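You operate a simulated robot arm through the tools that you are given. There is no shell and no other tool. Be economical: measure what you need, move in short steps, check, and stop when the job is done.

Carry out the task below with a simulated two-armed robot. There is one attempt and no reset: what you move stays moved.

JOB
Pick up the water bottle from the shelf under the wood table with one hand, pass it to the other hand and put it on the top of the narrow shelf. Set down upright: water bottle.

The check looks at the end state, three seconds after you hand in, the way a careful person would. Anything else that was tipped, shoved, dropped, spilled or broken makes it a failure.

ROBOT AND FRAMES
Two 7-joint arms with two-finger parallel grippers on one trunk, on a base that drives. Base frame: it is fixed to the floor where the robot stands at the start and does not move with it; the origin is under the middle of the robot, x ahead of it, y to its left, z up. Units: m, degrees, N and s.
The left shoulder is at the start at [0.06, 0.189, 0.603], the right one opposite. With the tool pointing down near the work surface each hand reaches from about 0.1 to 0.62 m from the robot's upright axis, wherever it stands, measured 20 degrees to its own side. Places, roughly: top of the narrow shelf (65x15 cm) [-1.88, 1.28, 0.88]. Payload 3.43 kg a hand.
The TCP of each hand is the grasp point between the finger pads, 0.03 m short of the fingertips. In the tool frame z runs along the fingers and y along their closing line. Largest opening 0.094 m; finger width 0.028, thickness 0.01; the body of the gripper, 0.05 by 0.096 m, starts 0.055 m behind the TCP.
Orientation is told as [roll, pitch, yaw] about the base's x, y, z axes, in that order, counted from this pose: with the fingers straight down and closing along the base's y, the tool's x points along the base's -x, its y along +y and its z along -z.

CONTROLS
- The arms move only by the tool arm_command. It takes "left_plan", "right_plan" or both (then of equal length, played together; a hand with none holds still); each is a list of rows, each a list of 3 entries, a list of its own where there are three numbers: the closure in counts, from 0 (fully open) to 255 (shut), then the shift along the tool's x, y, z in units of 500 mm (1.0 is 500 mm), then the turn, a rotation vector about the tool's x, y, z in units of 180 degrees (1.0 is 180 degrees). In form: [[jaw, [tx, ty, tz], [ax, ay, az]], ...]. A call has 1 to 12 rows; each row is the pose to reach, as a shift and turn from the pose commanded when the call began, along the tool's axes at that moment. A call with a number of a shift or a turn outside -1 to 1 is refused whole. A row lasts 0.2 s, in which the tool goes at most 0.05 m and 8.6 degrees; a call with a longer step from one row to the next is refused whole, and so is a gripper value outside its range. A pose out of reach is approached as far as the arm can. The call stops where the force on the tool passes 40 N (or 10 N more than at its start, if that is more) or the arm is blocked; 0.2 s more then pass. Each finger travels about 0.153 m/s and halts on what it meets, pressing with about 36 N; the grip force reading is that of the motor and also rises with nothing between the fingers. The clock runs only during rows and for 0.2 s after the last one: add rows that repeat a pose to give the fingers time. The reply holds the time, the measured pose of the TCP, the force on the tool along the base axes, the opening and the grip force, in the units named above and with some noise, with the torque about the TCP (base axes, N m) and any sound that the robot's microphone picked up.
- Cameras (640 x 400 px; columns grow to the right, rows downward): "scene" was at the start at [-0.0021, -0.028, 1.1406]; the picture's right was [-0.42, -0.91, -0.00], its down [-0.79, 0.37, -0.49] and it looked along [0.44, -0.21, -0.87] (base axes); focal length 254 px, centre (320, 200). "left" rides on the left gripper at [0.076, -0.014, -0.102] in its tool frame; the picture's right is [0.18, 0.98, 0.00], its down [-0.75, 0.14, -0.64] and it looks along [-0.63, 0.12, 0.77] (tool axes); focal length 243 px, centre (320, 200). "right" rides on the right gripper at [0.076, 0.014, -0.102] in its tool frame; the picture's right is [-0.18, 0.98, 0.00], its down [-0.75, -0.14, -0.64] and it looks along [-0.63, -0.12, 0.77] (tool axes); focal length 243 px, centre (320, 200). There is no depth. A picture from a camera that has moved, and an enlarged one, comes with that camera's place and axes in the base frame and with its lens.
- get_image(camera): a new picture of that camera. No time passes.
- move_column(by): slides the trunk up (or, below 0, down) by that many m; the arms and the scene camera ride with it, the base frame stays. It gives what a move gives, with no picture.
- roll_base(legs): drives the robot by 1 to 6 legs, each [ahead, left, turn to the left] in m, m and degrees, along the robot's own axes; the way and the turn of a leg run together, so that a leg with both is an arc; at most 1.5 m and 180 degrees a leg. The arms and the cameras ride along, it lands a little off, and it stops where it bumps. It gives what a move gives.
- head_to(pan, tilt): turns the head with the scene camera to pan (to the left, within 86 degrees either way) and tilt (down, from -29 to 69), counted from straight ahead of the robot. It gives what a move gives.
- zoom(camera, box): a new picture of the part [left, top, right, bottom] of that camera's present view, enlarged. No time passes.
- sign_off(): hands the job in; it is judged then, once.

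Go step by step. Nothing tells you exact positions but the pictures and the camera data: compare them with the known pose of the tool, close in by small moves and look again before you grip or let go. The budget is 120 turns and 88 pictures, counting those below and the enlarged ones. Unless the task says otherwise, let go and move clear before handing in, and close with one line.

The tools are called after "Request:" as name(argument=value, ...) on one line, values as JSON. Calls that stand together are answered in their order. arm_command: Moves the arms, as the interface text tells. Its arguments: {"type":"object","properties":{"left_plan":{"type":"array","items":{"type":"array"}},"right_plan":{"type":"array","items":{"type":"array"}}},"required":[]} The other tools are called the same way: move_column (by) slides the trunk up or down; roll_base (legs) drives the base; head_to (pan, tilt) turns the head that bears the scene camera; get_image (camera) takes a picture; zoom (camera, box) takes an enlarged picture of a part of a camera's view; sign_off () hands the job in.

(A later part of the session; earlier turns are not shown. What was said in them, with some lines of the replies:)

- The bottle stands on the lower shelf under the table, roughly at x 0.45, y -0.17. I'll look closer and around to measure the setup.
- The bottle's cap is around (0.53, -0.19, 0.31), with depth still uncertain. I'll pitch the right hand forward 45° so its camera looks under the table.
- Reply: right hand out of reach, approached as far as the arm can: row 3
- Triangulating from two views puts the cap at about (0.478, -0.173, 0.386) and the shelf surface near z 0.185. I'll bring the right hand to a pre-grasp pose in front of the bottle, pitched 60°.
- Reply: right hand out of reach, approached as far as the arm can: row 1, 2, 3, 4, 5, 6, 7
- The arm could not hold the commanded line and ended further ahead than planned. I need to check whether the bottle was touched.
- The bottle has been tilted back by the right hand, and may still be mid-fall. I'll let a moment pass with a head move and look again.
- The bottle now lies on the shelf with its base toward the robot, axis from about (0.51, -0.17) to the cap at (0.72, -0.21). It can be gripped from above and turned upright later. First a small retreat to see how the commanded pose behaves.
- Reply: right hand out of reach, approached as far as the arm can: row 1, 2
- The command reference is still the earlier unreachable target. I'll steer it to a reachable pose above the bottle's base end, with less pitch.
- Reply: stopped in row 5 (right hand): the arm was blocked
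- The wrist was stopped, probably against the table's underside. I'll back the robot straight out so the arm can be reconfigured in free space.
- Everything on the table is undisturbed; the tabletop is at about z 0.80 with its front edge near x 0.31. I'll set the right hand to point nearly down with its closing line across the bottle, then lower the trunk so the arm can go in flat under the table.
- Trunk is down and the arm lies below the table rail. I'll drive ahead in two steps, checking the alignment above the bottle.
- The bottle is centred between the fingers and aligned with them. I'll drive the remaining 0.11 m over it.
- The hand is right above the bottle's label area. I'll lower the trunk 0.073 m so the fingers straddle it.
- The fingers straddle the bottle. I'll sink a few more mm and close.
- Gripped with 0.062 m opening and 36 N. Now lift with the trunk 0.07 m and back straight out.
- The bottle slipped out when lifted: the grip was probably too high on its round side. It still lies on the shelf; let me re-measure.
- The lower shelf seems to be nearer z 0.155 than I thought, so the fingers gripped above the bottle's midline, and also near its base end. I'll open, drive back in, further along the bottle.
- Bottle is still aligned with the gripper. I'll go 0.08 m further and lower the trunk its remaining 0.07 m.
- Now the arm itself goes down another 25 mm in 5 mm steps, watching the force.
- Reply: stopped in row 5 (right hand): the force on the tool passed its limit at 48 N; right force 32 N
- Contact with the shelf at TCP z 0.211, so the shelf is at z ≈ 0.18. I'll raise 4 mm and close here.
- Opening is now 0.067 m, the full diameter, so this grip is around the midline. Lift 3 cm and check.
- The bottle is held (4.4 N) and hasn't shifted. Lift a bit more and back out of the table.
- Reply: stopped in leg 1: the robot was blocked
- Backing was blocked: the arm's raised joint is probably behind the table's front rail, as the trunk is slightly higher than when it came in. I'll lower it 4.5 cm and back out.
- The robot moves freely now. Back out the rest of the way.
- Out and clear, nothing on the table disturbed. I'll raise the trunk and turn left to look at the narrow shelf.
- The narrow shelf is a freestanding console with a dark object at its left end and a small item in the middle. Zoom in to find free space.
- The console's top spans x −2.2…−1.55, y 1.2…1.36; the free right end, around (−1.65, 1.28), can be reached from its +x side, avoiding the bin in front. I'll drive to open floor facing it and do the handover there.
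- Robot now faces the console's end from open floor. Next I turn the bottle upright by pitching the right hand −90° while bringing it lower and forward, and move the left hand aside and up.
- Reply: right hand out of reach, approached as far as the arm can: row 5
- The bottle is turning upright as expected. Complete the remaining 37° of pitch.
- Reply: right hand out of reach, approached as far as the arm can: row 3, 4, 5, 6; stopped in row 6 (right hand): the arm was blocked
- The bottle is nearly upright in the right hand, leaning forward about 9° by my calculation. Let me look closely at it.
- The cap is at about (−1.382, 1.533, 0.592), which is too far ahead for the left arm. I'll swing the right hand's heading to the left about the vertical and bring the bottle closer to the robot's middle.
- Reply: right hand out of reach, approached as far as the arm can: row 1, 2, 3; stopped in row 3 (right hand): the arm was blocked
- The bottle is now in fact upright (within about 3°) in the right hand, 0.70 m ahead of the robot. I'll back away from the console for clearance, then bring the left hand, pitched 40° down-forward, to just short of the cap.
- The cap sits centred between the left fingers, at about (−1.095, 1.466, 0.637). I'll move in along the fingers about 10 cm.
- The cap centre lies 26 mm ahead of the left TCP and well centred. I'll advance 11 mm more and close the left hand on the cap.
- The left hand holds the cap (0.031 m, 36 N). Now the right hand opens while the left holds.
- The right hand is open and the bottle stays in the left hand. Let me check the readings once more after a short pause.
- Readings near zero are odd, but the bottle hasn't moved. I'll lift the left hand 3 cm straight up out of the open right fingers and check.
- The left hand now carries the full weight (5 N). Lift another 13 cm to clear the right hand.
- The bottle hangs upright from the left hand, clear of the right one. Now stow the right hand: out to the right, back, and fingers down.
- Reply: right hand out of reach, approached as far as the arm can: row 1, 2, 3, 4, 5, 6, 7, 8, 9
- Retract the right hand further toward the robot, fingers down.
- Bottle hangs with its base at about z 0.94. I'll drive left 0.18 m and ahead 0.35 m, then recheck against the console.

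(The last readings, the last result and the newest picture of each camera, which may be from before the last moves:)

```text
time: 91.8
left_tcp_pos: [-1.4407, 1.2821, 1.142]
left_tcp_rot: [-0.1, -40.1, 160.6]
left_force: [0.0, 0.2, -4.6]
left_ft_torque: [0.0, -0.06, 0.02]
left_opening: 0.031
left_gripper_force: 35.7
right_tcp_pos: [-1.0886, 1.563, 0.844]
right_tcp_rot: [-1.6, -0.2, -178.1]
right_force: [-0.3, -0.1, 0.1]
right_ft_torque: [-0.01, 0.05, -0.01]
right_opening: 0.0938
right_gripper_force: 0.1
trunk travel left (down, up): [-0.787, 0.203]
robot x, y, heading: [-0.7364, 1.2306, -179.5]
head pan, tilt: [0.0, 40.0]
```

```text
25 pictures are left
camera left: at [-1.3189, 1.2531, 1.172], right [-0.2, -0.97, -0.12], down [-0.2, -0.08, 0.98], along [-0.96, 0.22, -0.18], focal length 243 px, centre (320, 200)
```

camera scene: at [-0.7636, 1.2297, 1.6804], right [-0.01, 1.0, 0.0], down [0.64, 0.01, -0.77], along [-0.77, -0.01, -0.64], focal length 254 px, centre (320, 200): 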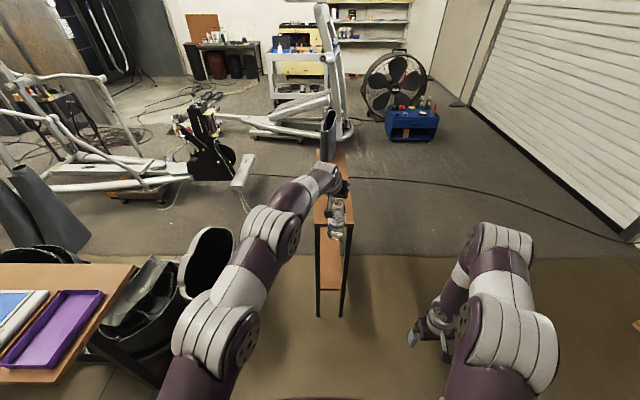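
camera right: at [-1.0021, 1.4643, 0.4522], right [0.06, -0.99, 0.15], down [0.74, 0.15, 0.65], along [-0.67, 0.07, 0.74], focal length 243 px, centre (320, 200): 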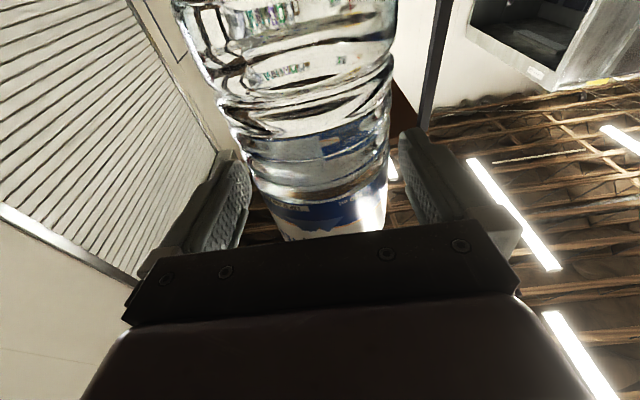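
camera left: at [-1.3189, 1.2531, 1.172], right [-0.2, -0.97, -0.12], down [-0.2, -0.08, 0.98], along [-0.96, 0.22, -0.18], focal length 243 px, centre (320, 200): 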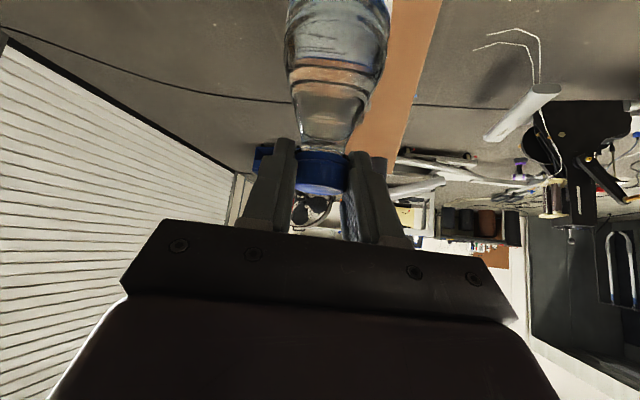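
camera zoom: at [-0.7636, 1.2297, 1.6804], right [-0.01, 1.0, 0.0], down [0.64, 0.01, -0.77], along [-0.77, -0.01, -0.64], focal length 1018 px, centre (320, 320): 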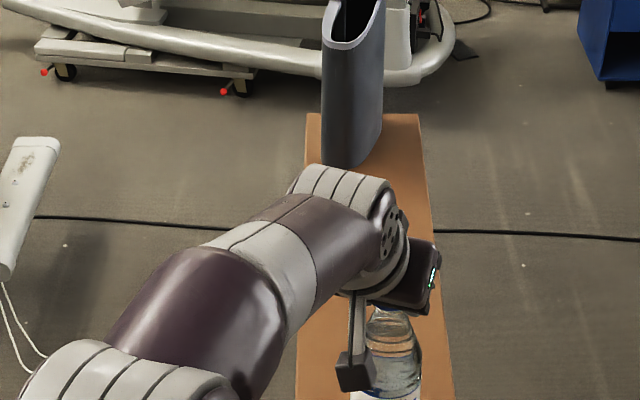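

Bottle is lined up with the console (centre y ≈ 1.28), near end at x ≈ −1.555. Drive ahead 0.20 m so it hangs above (−1.65, 1.28).

Request:
roll_base(legs=[[0.2, 0.002, 0]])

Request:
get_image(camera="scene")

Request:
get_image(camera="right")

```text
time: 93.4
left_tcp_pos: [-1.6389, 1.2786, 1.1426]
left_tcp_rot: [-0.1, -40.2, 160.6]
left_force: [0.0, 0.1, -5.4]
left_ft_torque: [-0.01, -0.03, -0.01]
left_opening: 0.0308
left_gripper_force: 35.8
right_tcp_pos: [-1.2894, 1.5572, 0.8437]
right_tcp_rot: [-1.6, -0.1, -178.0]
right_force: [-0.4, 0.3, -0.4]
right_ft_torque: [-0.02, -0.01, 0.02]
right_opening: 0.0941
right_gripper_force: 0.1
trunk travel left (down, up): [-0.787, 0.203]
robot x, y, heading: [-0.9417, 1.2239, -179.3]
head pan, tilt: [0.0, 40.0]
```

```text
24 pictures are left
camera scene: at [-0.962, 1.2257, 1.6804], right [-0.01, 1.0, 0.0], down [0.64, 0.01, -0.77], along [-0.77, -0.01, -0.64], focal length 254 px, centre (320, 200)
```

scene: 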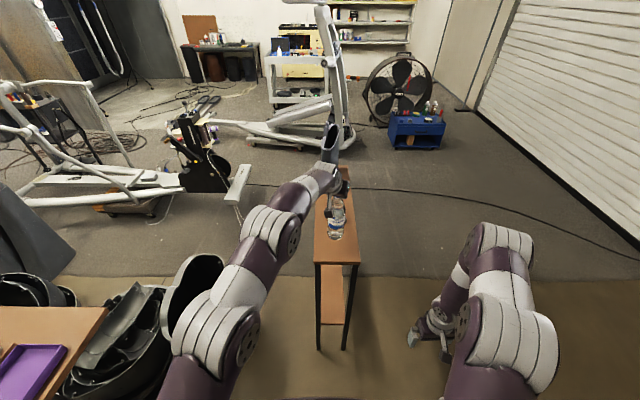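

```text
23 pictures are left
camera right: at [-1.2116, 1.545, 0.9473], right [-0.15, -0.99, -0.03], down [-0.76, 0.1, 0.65], along [-0.64, 0.12, -0.76], focal length 243 px, centre (320, 200)
```

right: 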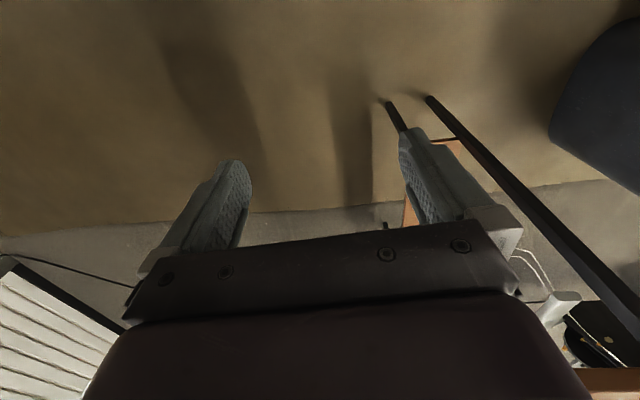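

The bottle hangs above the free end of the console. Lower the trunk 4 cm and inspect.

Request:
move_column(by=-0.04)

Request:
zoom(camera="scene", box=[272, 170, 400, 250])

```text
time: 94.2
left_tcp_pos: [-1.6386, 1.2767, 1.1015]
left_tcp_rot: [-0.1, -40.2, 160.6]
left_force: [0.2, -0.3, -4.7]
left_ft_torque: [-0.02, -0.04, -0.01]
left_opening: 0.0312
left_gripper_force: 36.2
right_tcp_pos: [-1.2895, 1.5576, 0.8046]
right_tcp_rot: [-1.5, -0.1, -178.0]
right_force: [-0.4, -0.2, 0.2]
right_ft_torque: [0.01, 0.0, 0.03]
right_opening: 0.0942
right_gripper_force: 0.0
trunk travel left (down, up): [-0.747, 0.243]
robot x, y, heading: [-0.934, 1.2272, -179.6]
head pan, tilt: [0.0, 40.0]
```

```text
5.00 times, centred on (336, 210) of scene
camera zoom: at [-0.9617, 1.2257, 1.6404], right [-0.01, 1.0, 0.0], down [0.64, 0.01, -0.77], along [-0.77, -0.01, -0.64], focal length 1273 px, centre (240, 150)
```

zoom: 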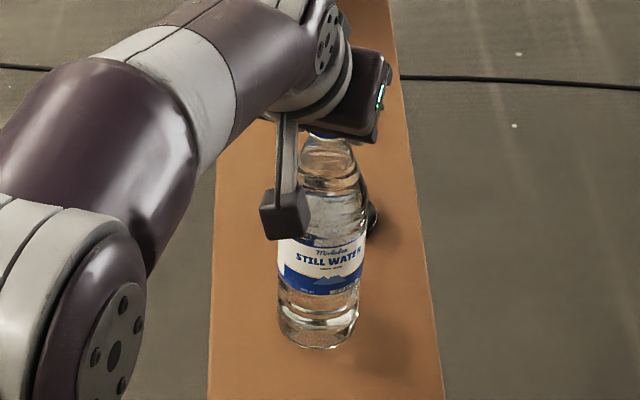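

About 1.5–2 cm of clearance remains, and the bottle is upright and well inside the board. Lower in small steps, watching the force.

Request:
move_column(by=-0.012)

Request:
move_column(by=-0.004)

```text
time: 94.8
left_tcp_pos: [-1.6387, 1.2772, 1.0954]
left_tcp_rot: [-0.1, -40.8, 160.6]
left_force: [-1.1, -0.8, 12.2]
left_ft_torque: [0.11, 0.71, 0.01]
left_opening: 0.0306
left_gripper_force: 36.4
right_tcp_pos: [-1.2879, 1.5576, 0.793]
right_tcp_rot: [-1.7, -0.2, -178.0]
right_force: [0.3, 0.1, -0.9]
right_ft_torque: [0.03, 0.05, 0.01]
right_opening: 0.094
right_gripper_force: 0.1
trunk travel left (down, up): [-0.735, 0.255]
robot x, y, heading: [-0.9372, 1.2257, -179.6]
head pan, tilt: [0.0, 40.0]
```

```text
time: 95.3
left_tcp_pos: [-1.6367, 1.2764, 1.095]
left_tcp_rot: [-0.1, -41.1, 160.5]
left_force: [-4.1, -1.2, 34.7]
left_ft_torque: [0.22, 0.7, 0.11]
left_opening: 0.031
left_gripper_force: 36.1
right_tcp_pos: [-1.2864, 1.557, 0.7902]
right_tcp_rot: [-1.6, -0.3, -177.9]
right_force: [-0.3, -0.3, 0.6]
right_ft_torque: [0.0, 0.0, -0.01]
right_opening: 0.0938
right_gripper_force: 0.0
trunk travel left (down, up): [-0.731, 0.259]
robot x, y, heading: [-0.9351, 1.2245, -179.3]
head pan, tilt: [0.0, 40.0]
```

The bottle stands on the board. I pressed a little too far; ease back up 9 mm to unload before releasing.

Request:
move_column(by=0.009)

Request:
zoom(camera="scene", box=[272, 170, 400, 250])

Request:
get_image(camera="left")

```text
time: 95.9
left_tcp_pos: [-1.6375, 1.2775, 1.094]
left_tcp_rot: [-0.1, -40.1, 160.6]
left_force: [-3.2, 0.0, 14.3]
left_ft_torque: [0.07, 0.59, 0.0]
left_opening: 0.0309
left_gripper_force: 35.9
right_tcp_pos: [-1.2866, 1.5591, 0.7976]
right_tcp_rot: [-1.6, -0.2, -178.0]
right_force: [-0.7, -0.3, 0.4]
right_ft_torque: [0.0, 0.02, 0.0]
right_opening: 0.0941
right_gripper_force: 0.1
trunk travel left (down, up): [-0.74, 0.25]
robot x, y, heading: [-0.9373, 1.2253, -179.5]
head pan, tilt: [0.0, 40.0]
```

```text
5.00 times, centred on (336, 210) of scene
camera zoom: at [-0.9595, 1.2256, 1.6333], right [-0.01, 1.0, 0.0], down [0.64, 0.01, -0.77], along [-0.77, -0.01, -0.64], focal length 1273 px, centre (240, 150)
```

zoom: 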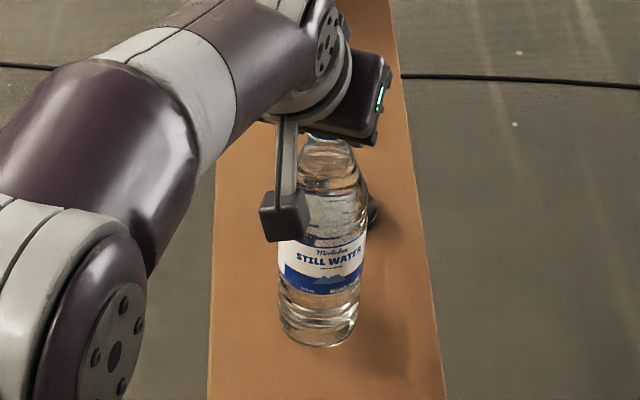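

```text
20 pictures are left
camera left: at [-1.5156, 1.2481, 1.1252], right [-0.19, -0.97, -0.12], down [-0.2, -0.08, 0.98], along [-0.96, 0.21, -0.18], focal length 243 px, centre (320, 200)
```

left: 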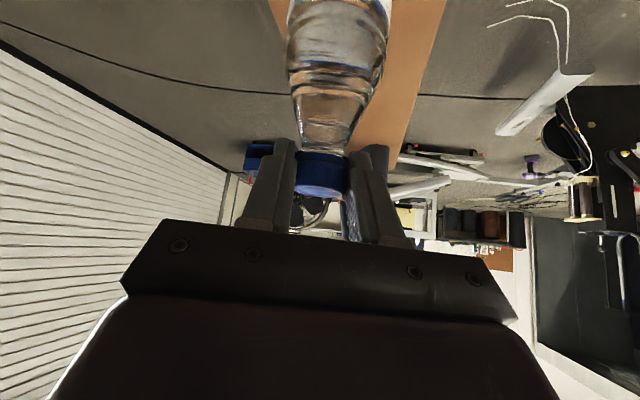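

Still 14 N of press; ease up 4 mm more.

Request:
move_column(by=0.004)

```text
time: 96.4
left_tcp_pos: [-1.6383, 1.2763, 1.0948]
left_tcp_rot: [-0.1, -39.6, 160.6]
left_force: [0.7, 0.8, -3.9]
left_ft_torque: [0.11, 0.04, -0.02]
left_opening: 0.031
left_gripper_force: 36.2
right_tcp_pos: [-1.289, 1.558, 0.8011]
right_tcp_rot: [-1.5, 0.0, -178.0]
right_force: [0.5, 0.1, -0.4]
right_ft_torque: [-0.01, 0.01, 0.0]
right_opening: 0.0941
right_gripper_force: 0.1
trunk travel left (down, up): [-0.744, 0.246]
robot x, y, heading: [-0.9361, 1.225, -179.8]
head pan, tilt: [0.0, 40.0]
```

The load is now about the bottle's own weight, just touching. Open the left hand gently.

Request:
arm_command(left_plan=[[165, [0, 0, 0], [0, 0, 0]], [150, [0, 0, 0], [0, 0, 0]], [120, [0, 0, 0], [0, 0, 0]], [60, [0, 0, 0], [0, 0, 0]], [0, [0, 0, 0], [0, 0, 0]], [0, [0, 0, 0], [0, 0, 0]]])

Request:
get_image(camera="left")

Request:
zoom(camera="scene", box=[272, 170, 400, 250])

```text
time: 97.8
left_tcp_pos: [-1.6391, 1.2759, 1.1006]
left_tcp_rot: [0.0, -40.2, 160.7]
left_force: [-0.3, 0.0, -0.8]
left_ft_torque: [-0.02, -0.02, -0.01]
left_opening: 0.0941
left_gripper_force: 0.0
right_tcp_pos: [-1.2884, 1.5587, 0.8013]
right_tcp_rot: [-1.7, 0.0, -178.0]
right_force: [-0.2, 0.2, 0.7]
right_ft_torque: [0.0, 0.01, -0.01]
right_opening: 0.0941
right_gripper_force: 0.0
trunk travel left (down, up): [-0.744, 0.246]
robot x, y, heading: [-0.9327, 1.2253, -179.4]
head pan, tilt: [0.0, 40.0]
```

```text
19 pictures are left
camera left: at [-1.5173, 1.2483, 1.1298], right [-0.19, -0.97, -0.12], down [-0.2, -0.08, 0.98], along [-0.96, 0.21, -0.18], focal length 243 px, centre (320, 200)
```

left: 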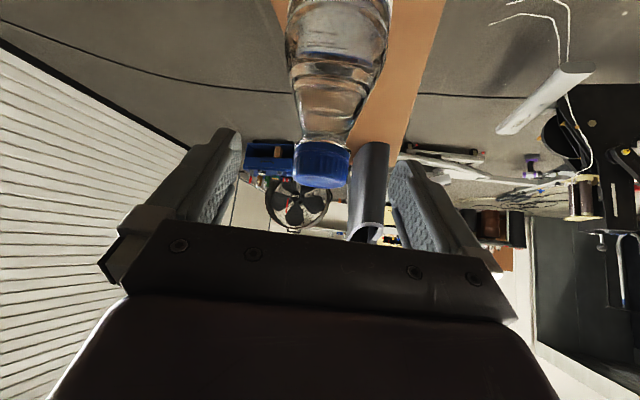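

```text
5.00 times, centred on (336, 210) of scene
camera zoom: at [-0.9615, 1.2257, 1.6374], right [-0.01, 1.0, 0.0], down [0.64, 0.01, -0.77], along [-0.77, -0.01, -0.64], focal length 1273 px, centre (240, 150)
```

zoom: 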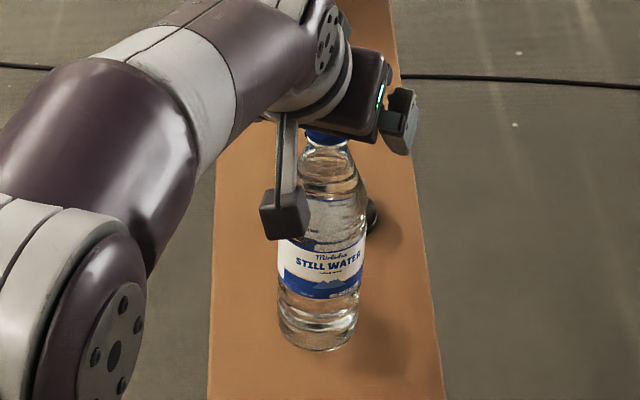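

The bottle stands on its own. Raise the trunk straight up 12 cm, then back away.

Request:
move_column(by=0.12)

Request:
roll_base(legs=[[-0.4, 0, 0]])

Request:
get_image(camera="scene")

Request:
zoom(camera="scene", box=[256, 110, 416, 210])

```text
time: 99.3
left_tcp_pos: [-1.6388, 1.2773, 1.2188]
left_tcp_rot: [-0.1, -40.2, 160.6]
left_force: [-0.7, -0.2, 0.2]
left_ft_torque: [0.01, -0.03, -0.01]
left_opening: 0.0941
left_gripper_force: 0.0
right_tcp_pos: [-1.2882, 1.5584, 0.9206]
right_tcp_rot: [-1.7, 0.0, -178.0]
right_force: [0.1, -0.2, -1.0]
right_ft_torque: [-0.01, -0.03, -0.05]
right_opening: 0.0942
right_gripper_force: 0.0
trunk travel left (down, up): [-0.864, 0.126]
robot x, y, heading: [-0.9391, 1.2245, -179.6]
head pan, tilt: [0.0, 40.0]
```

```text
time: 101.8
left_tcp_pos: [-1.2424, 1.2812, 1.2189]
left_tcp_rot: [-0.1, -40.2, 160.7]
left_force: [-0.1, 0.2, -0.3]
left_ft_torque: [0.05, -0.01, -0.02]
left_opening: 0.0938
left_gripper_force: 0.1
right_tcp_pos: [-0.8909, 1.5619, 0.9206]
right_tcp_rot: [-1.6, -0.1, -177.9]
right_force: [-0.3, -0.2, -0.1]
right_ft_torque: [-0.02, 0.0, 0.03]
right_opening: 0.094
right_gripper_force: 0.0
trunk travel left (down, up): [-0.864, 0.126]
robot x, y, heading: [-0.5368, 1.2295, -179.5]
head pan, tilt: [0.0, 40.0]
```

```text
17 pictures are left
camera scene: at [-0.5646, 1.2299, 1.7574], right [-0.01, 1.0, 0.0], down [0.64, 0.01, -0.77], along [-0.77, -0.01, -0.64], focal length 254 px, centre (320, 200)
```

scene: 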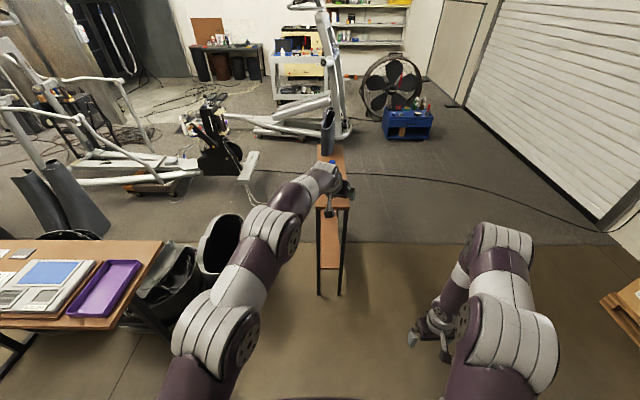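

```text
4.00 times, centred on (336, 160) of scene
camera zoom: at [-0.5646, 1.2299, 1.7574], right [-0.01, 1.0, 0.0], down [0.64, 0.01, -0.77], along [-0.77, -0.01, -0.64], focal length 1018 px, centre (256, 360)
```

zoom: 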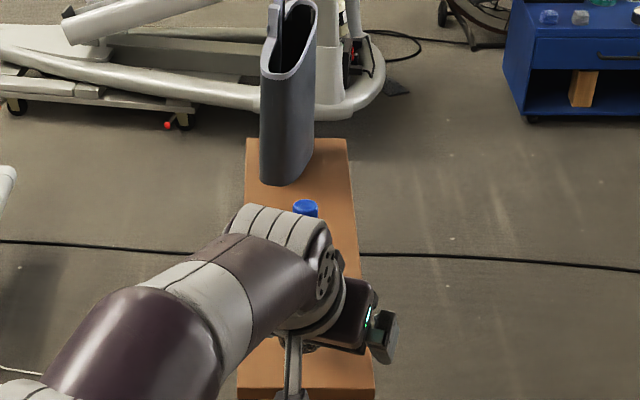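

The cap is visible behind the left hand, so the bottle is still standing. I'll take one look with the left hand's camera to confirm it and the small item.

Request:
get_image(camera="left")

```text
15 pictures are left
camera left: at [-1.1201, 1.2523, 1.2493], right [-0.19, -0.97, -0.12], down [-0.2, -0.08, 0.98], along [-0.96, 0.21, -0.18], focal length 243 px, centre (320, 200)
```

left: 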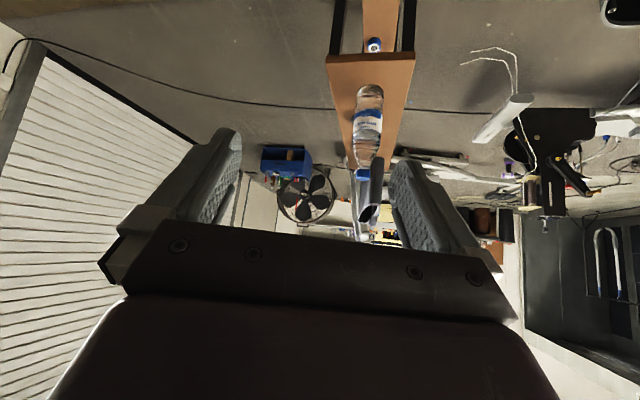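

The bottle stands upright on the narrow shelf, with both hands clear of it. I'm handing in now.

Request:
sign_off()

```text
The job is handed in.
```

The water bottle is standing upright at the free end of the narrow shelf's top; the right hand picked it up, passed it to the left, and the left set it down. On the way I knocked it over on the lower shelf and lost one grip on it. I picked it up again from there, and I saw nothing else moved, though the small item behind the bottle was hidden in the last picture.
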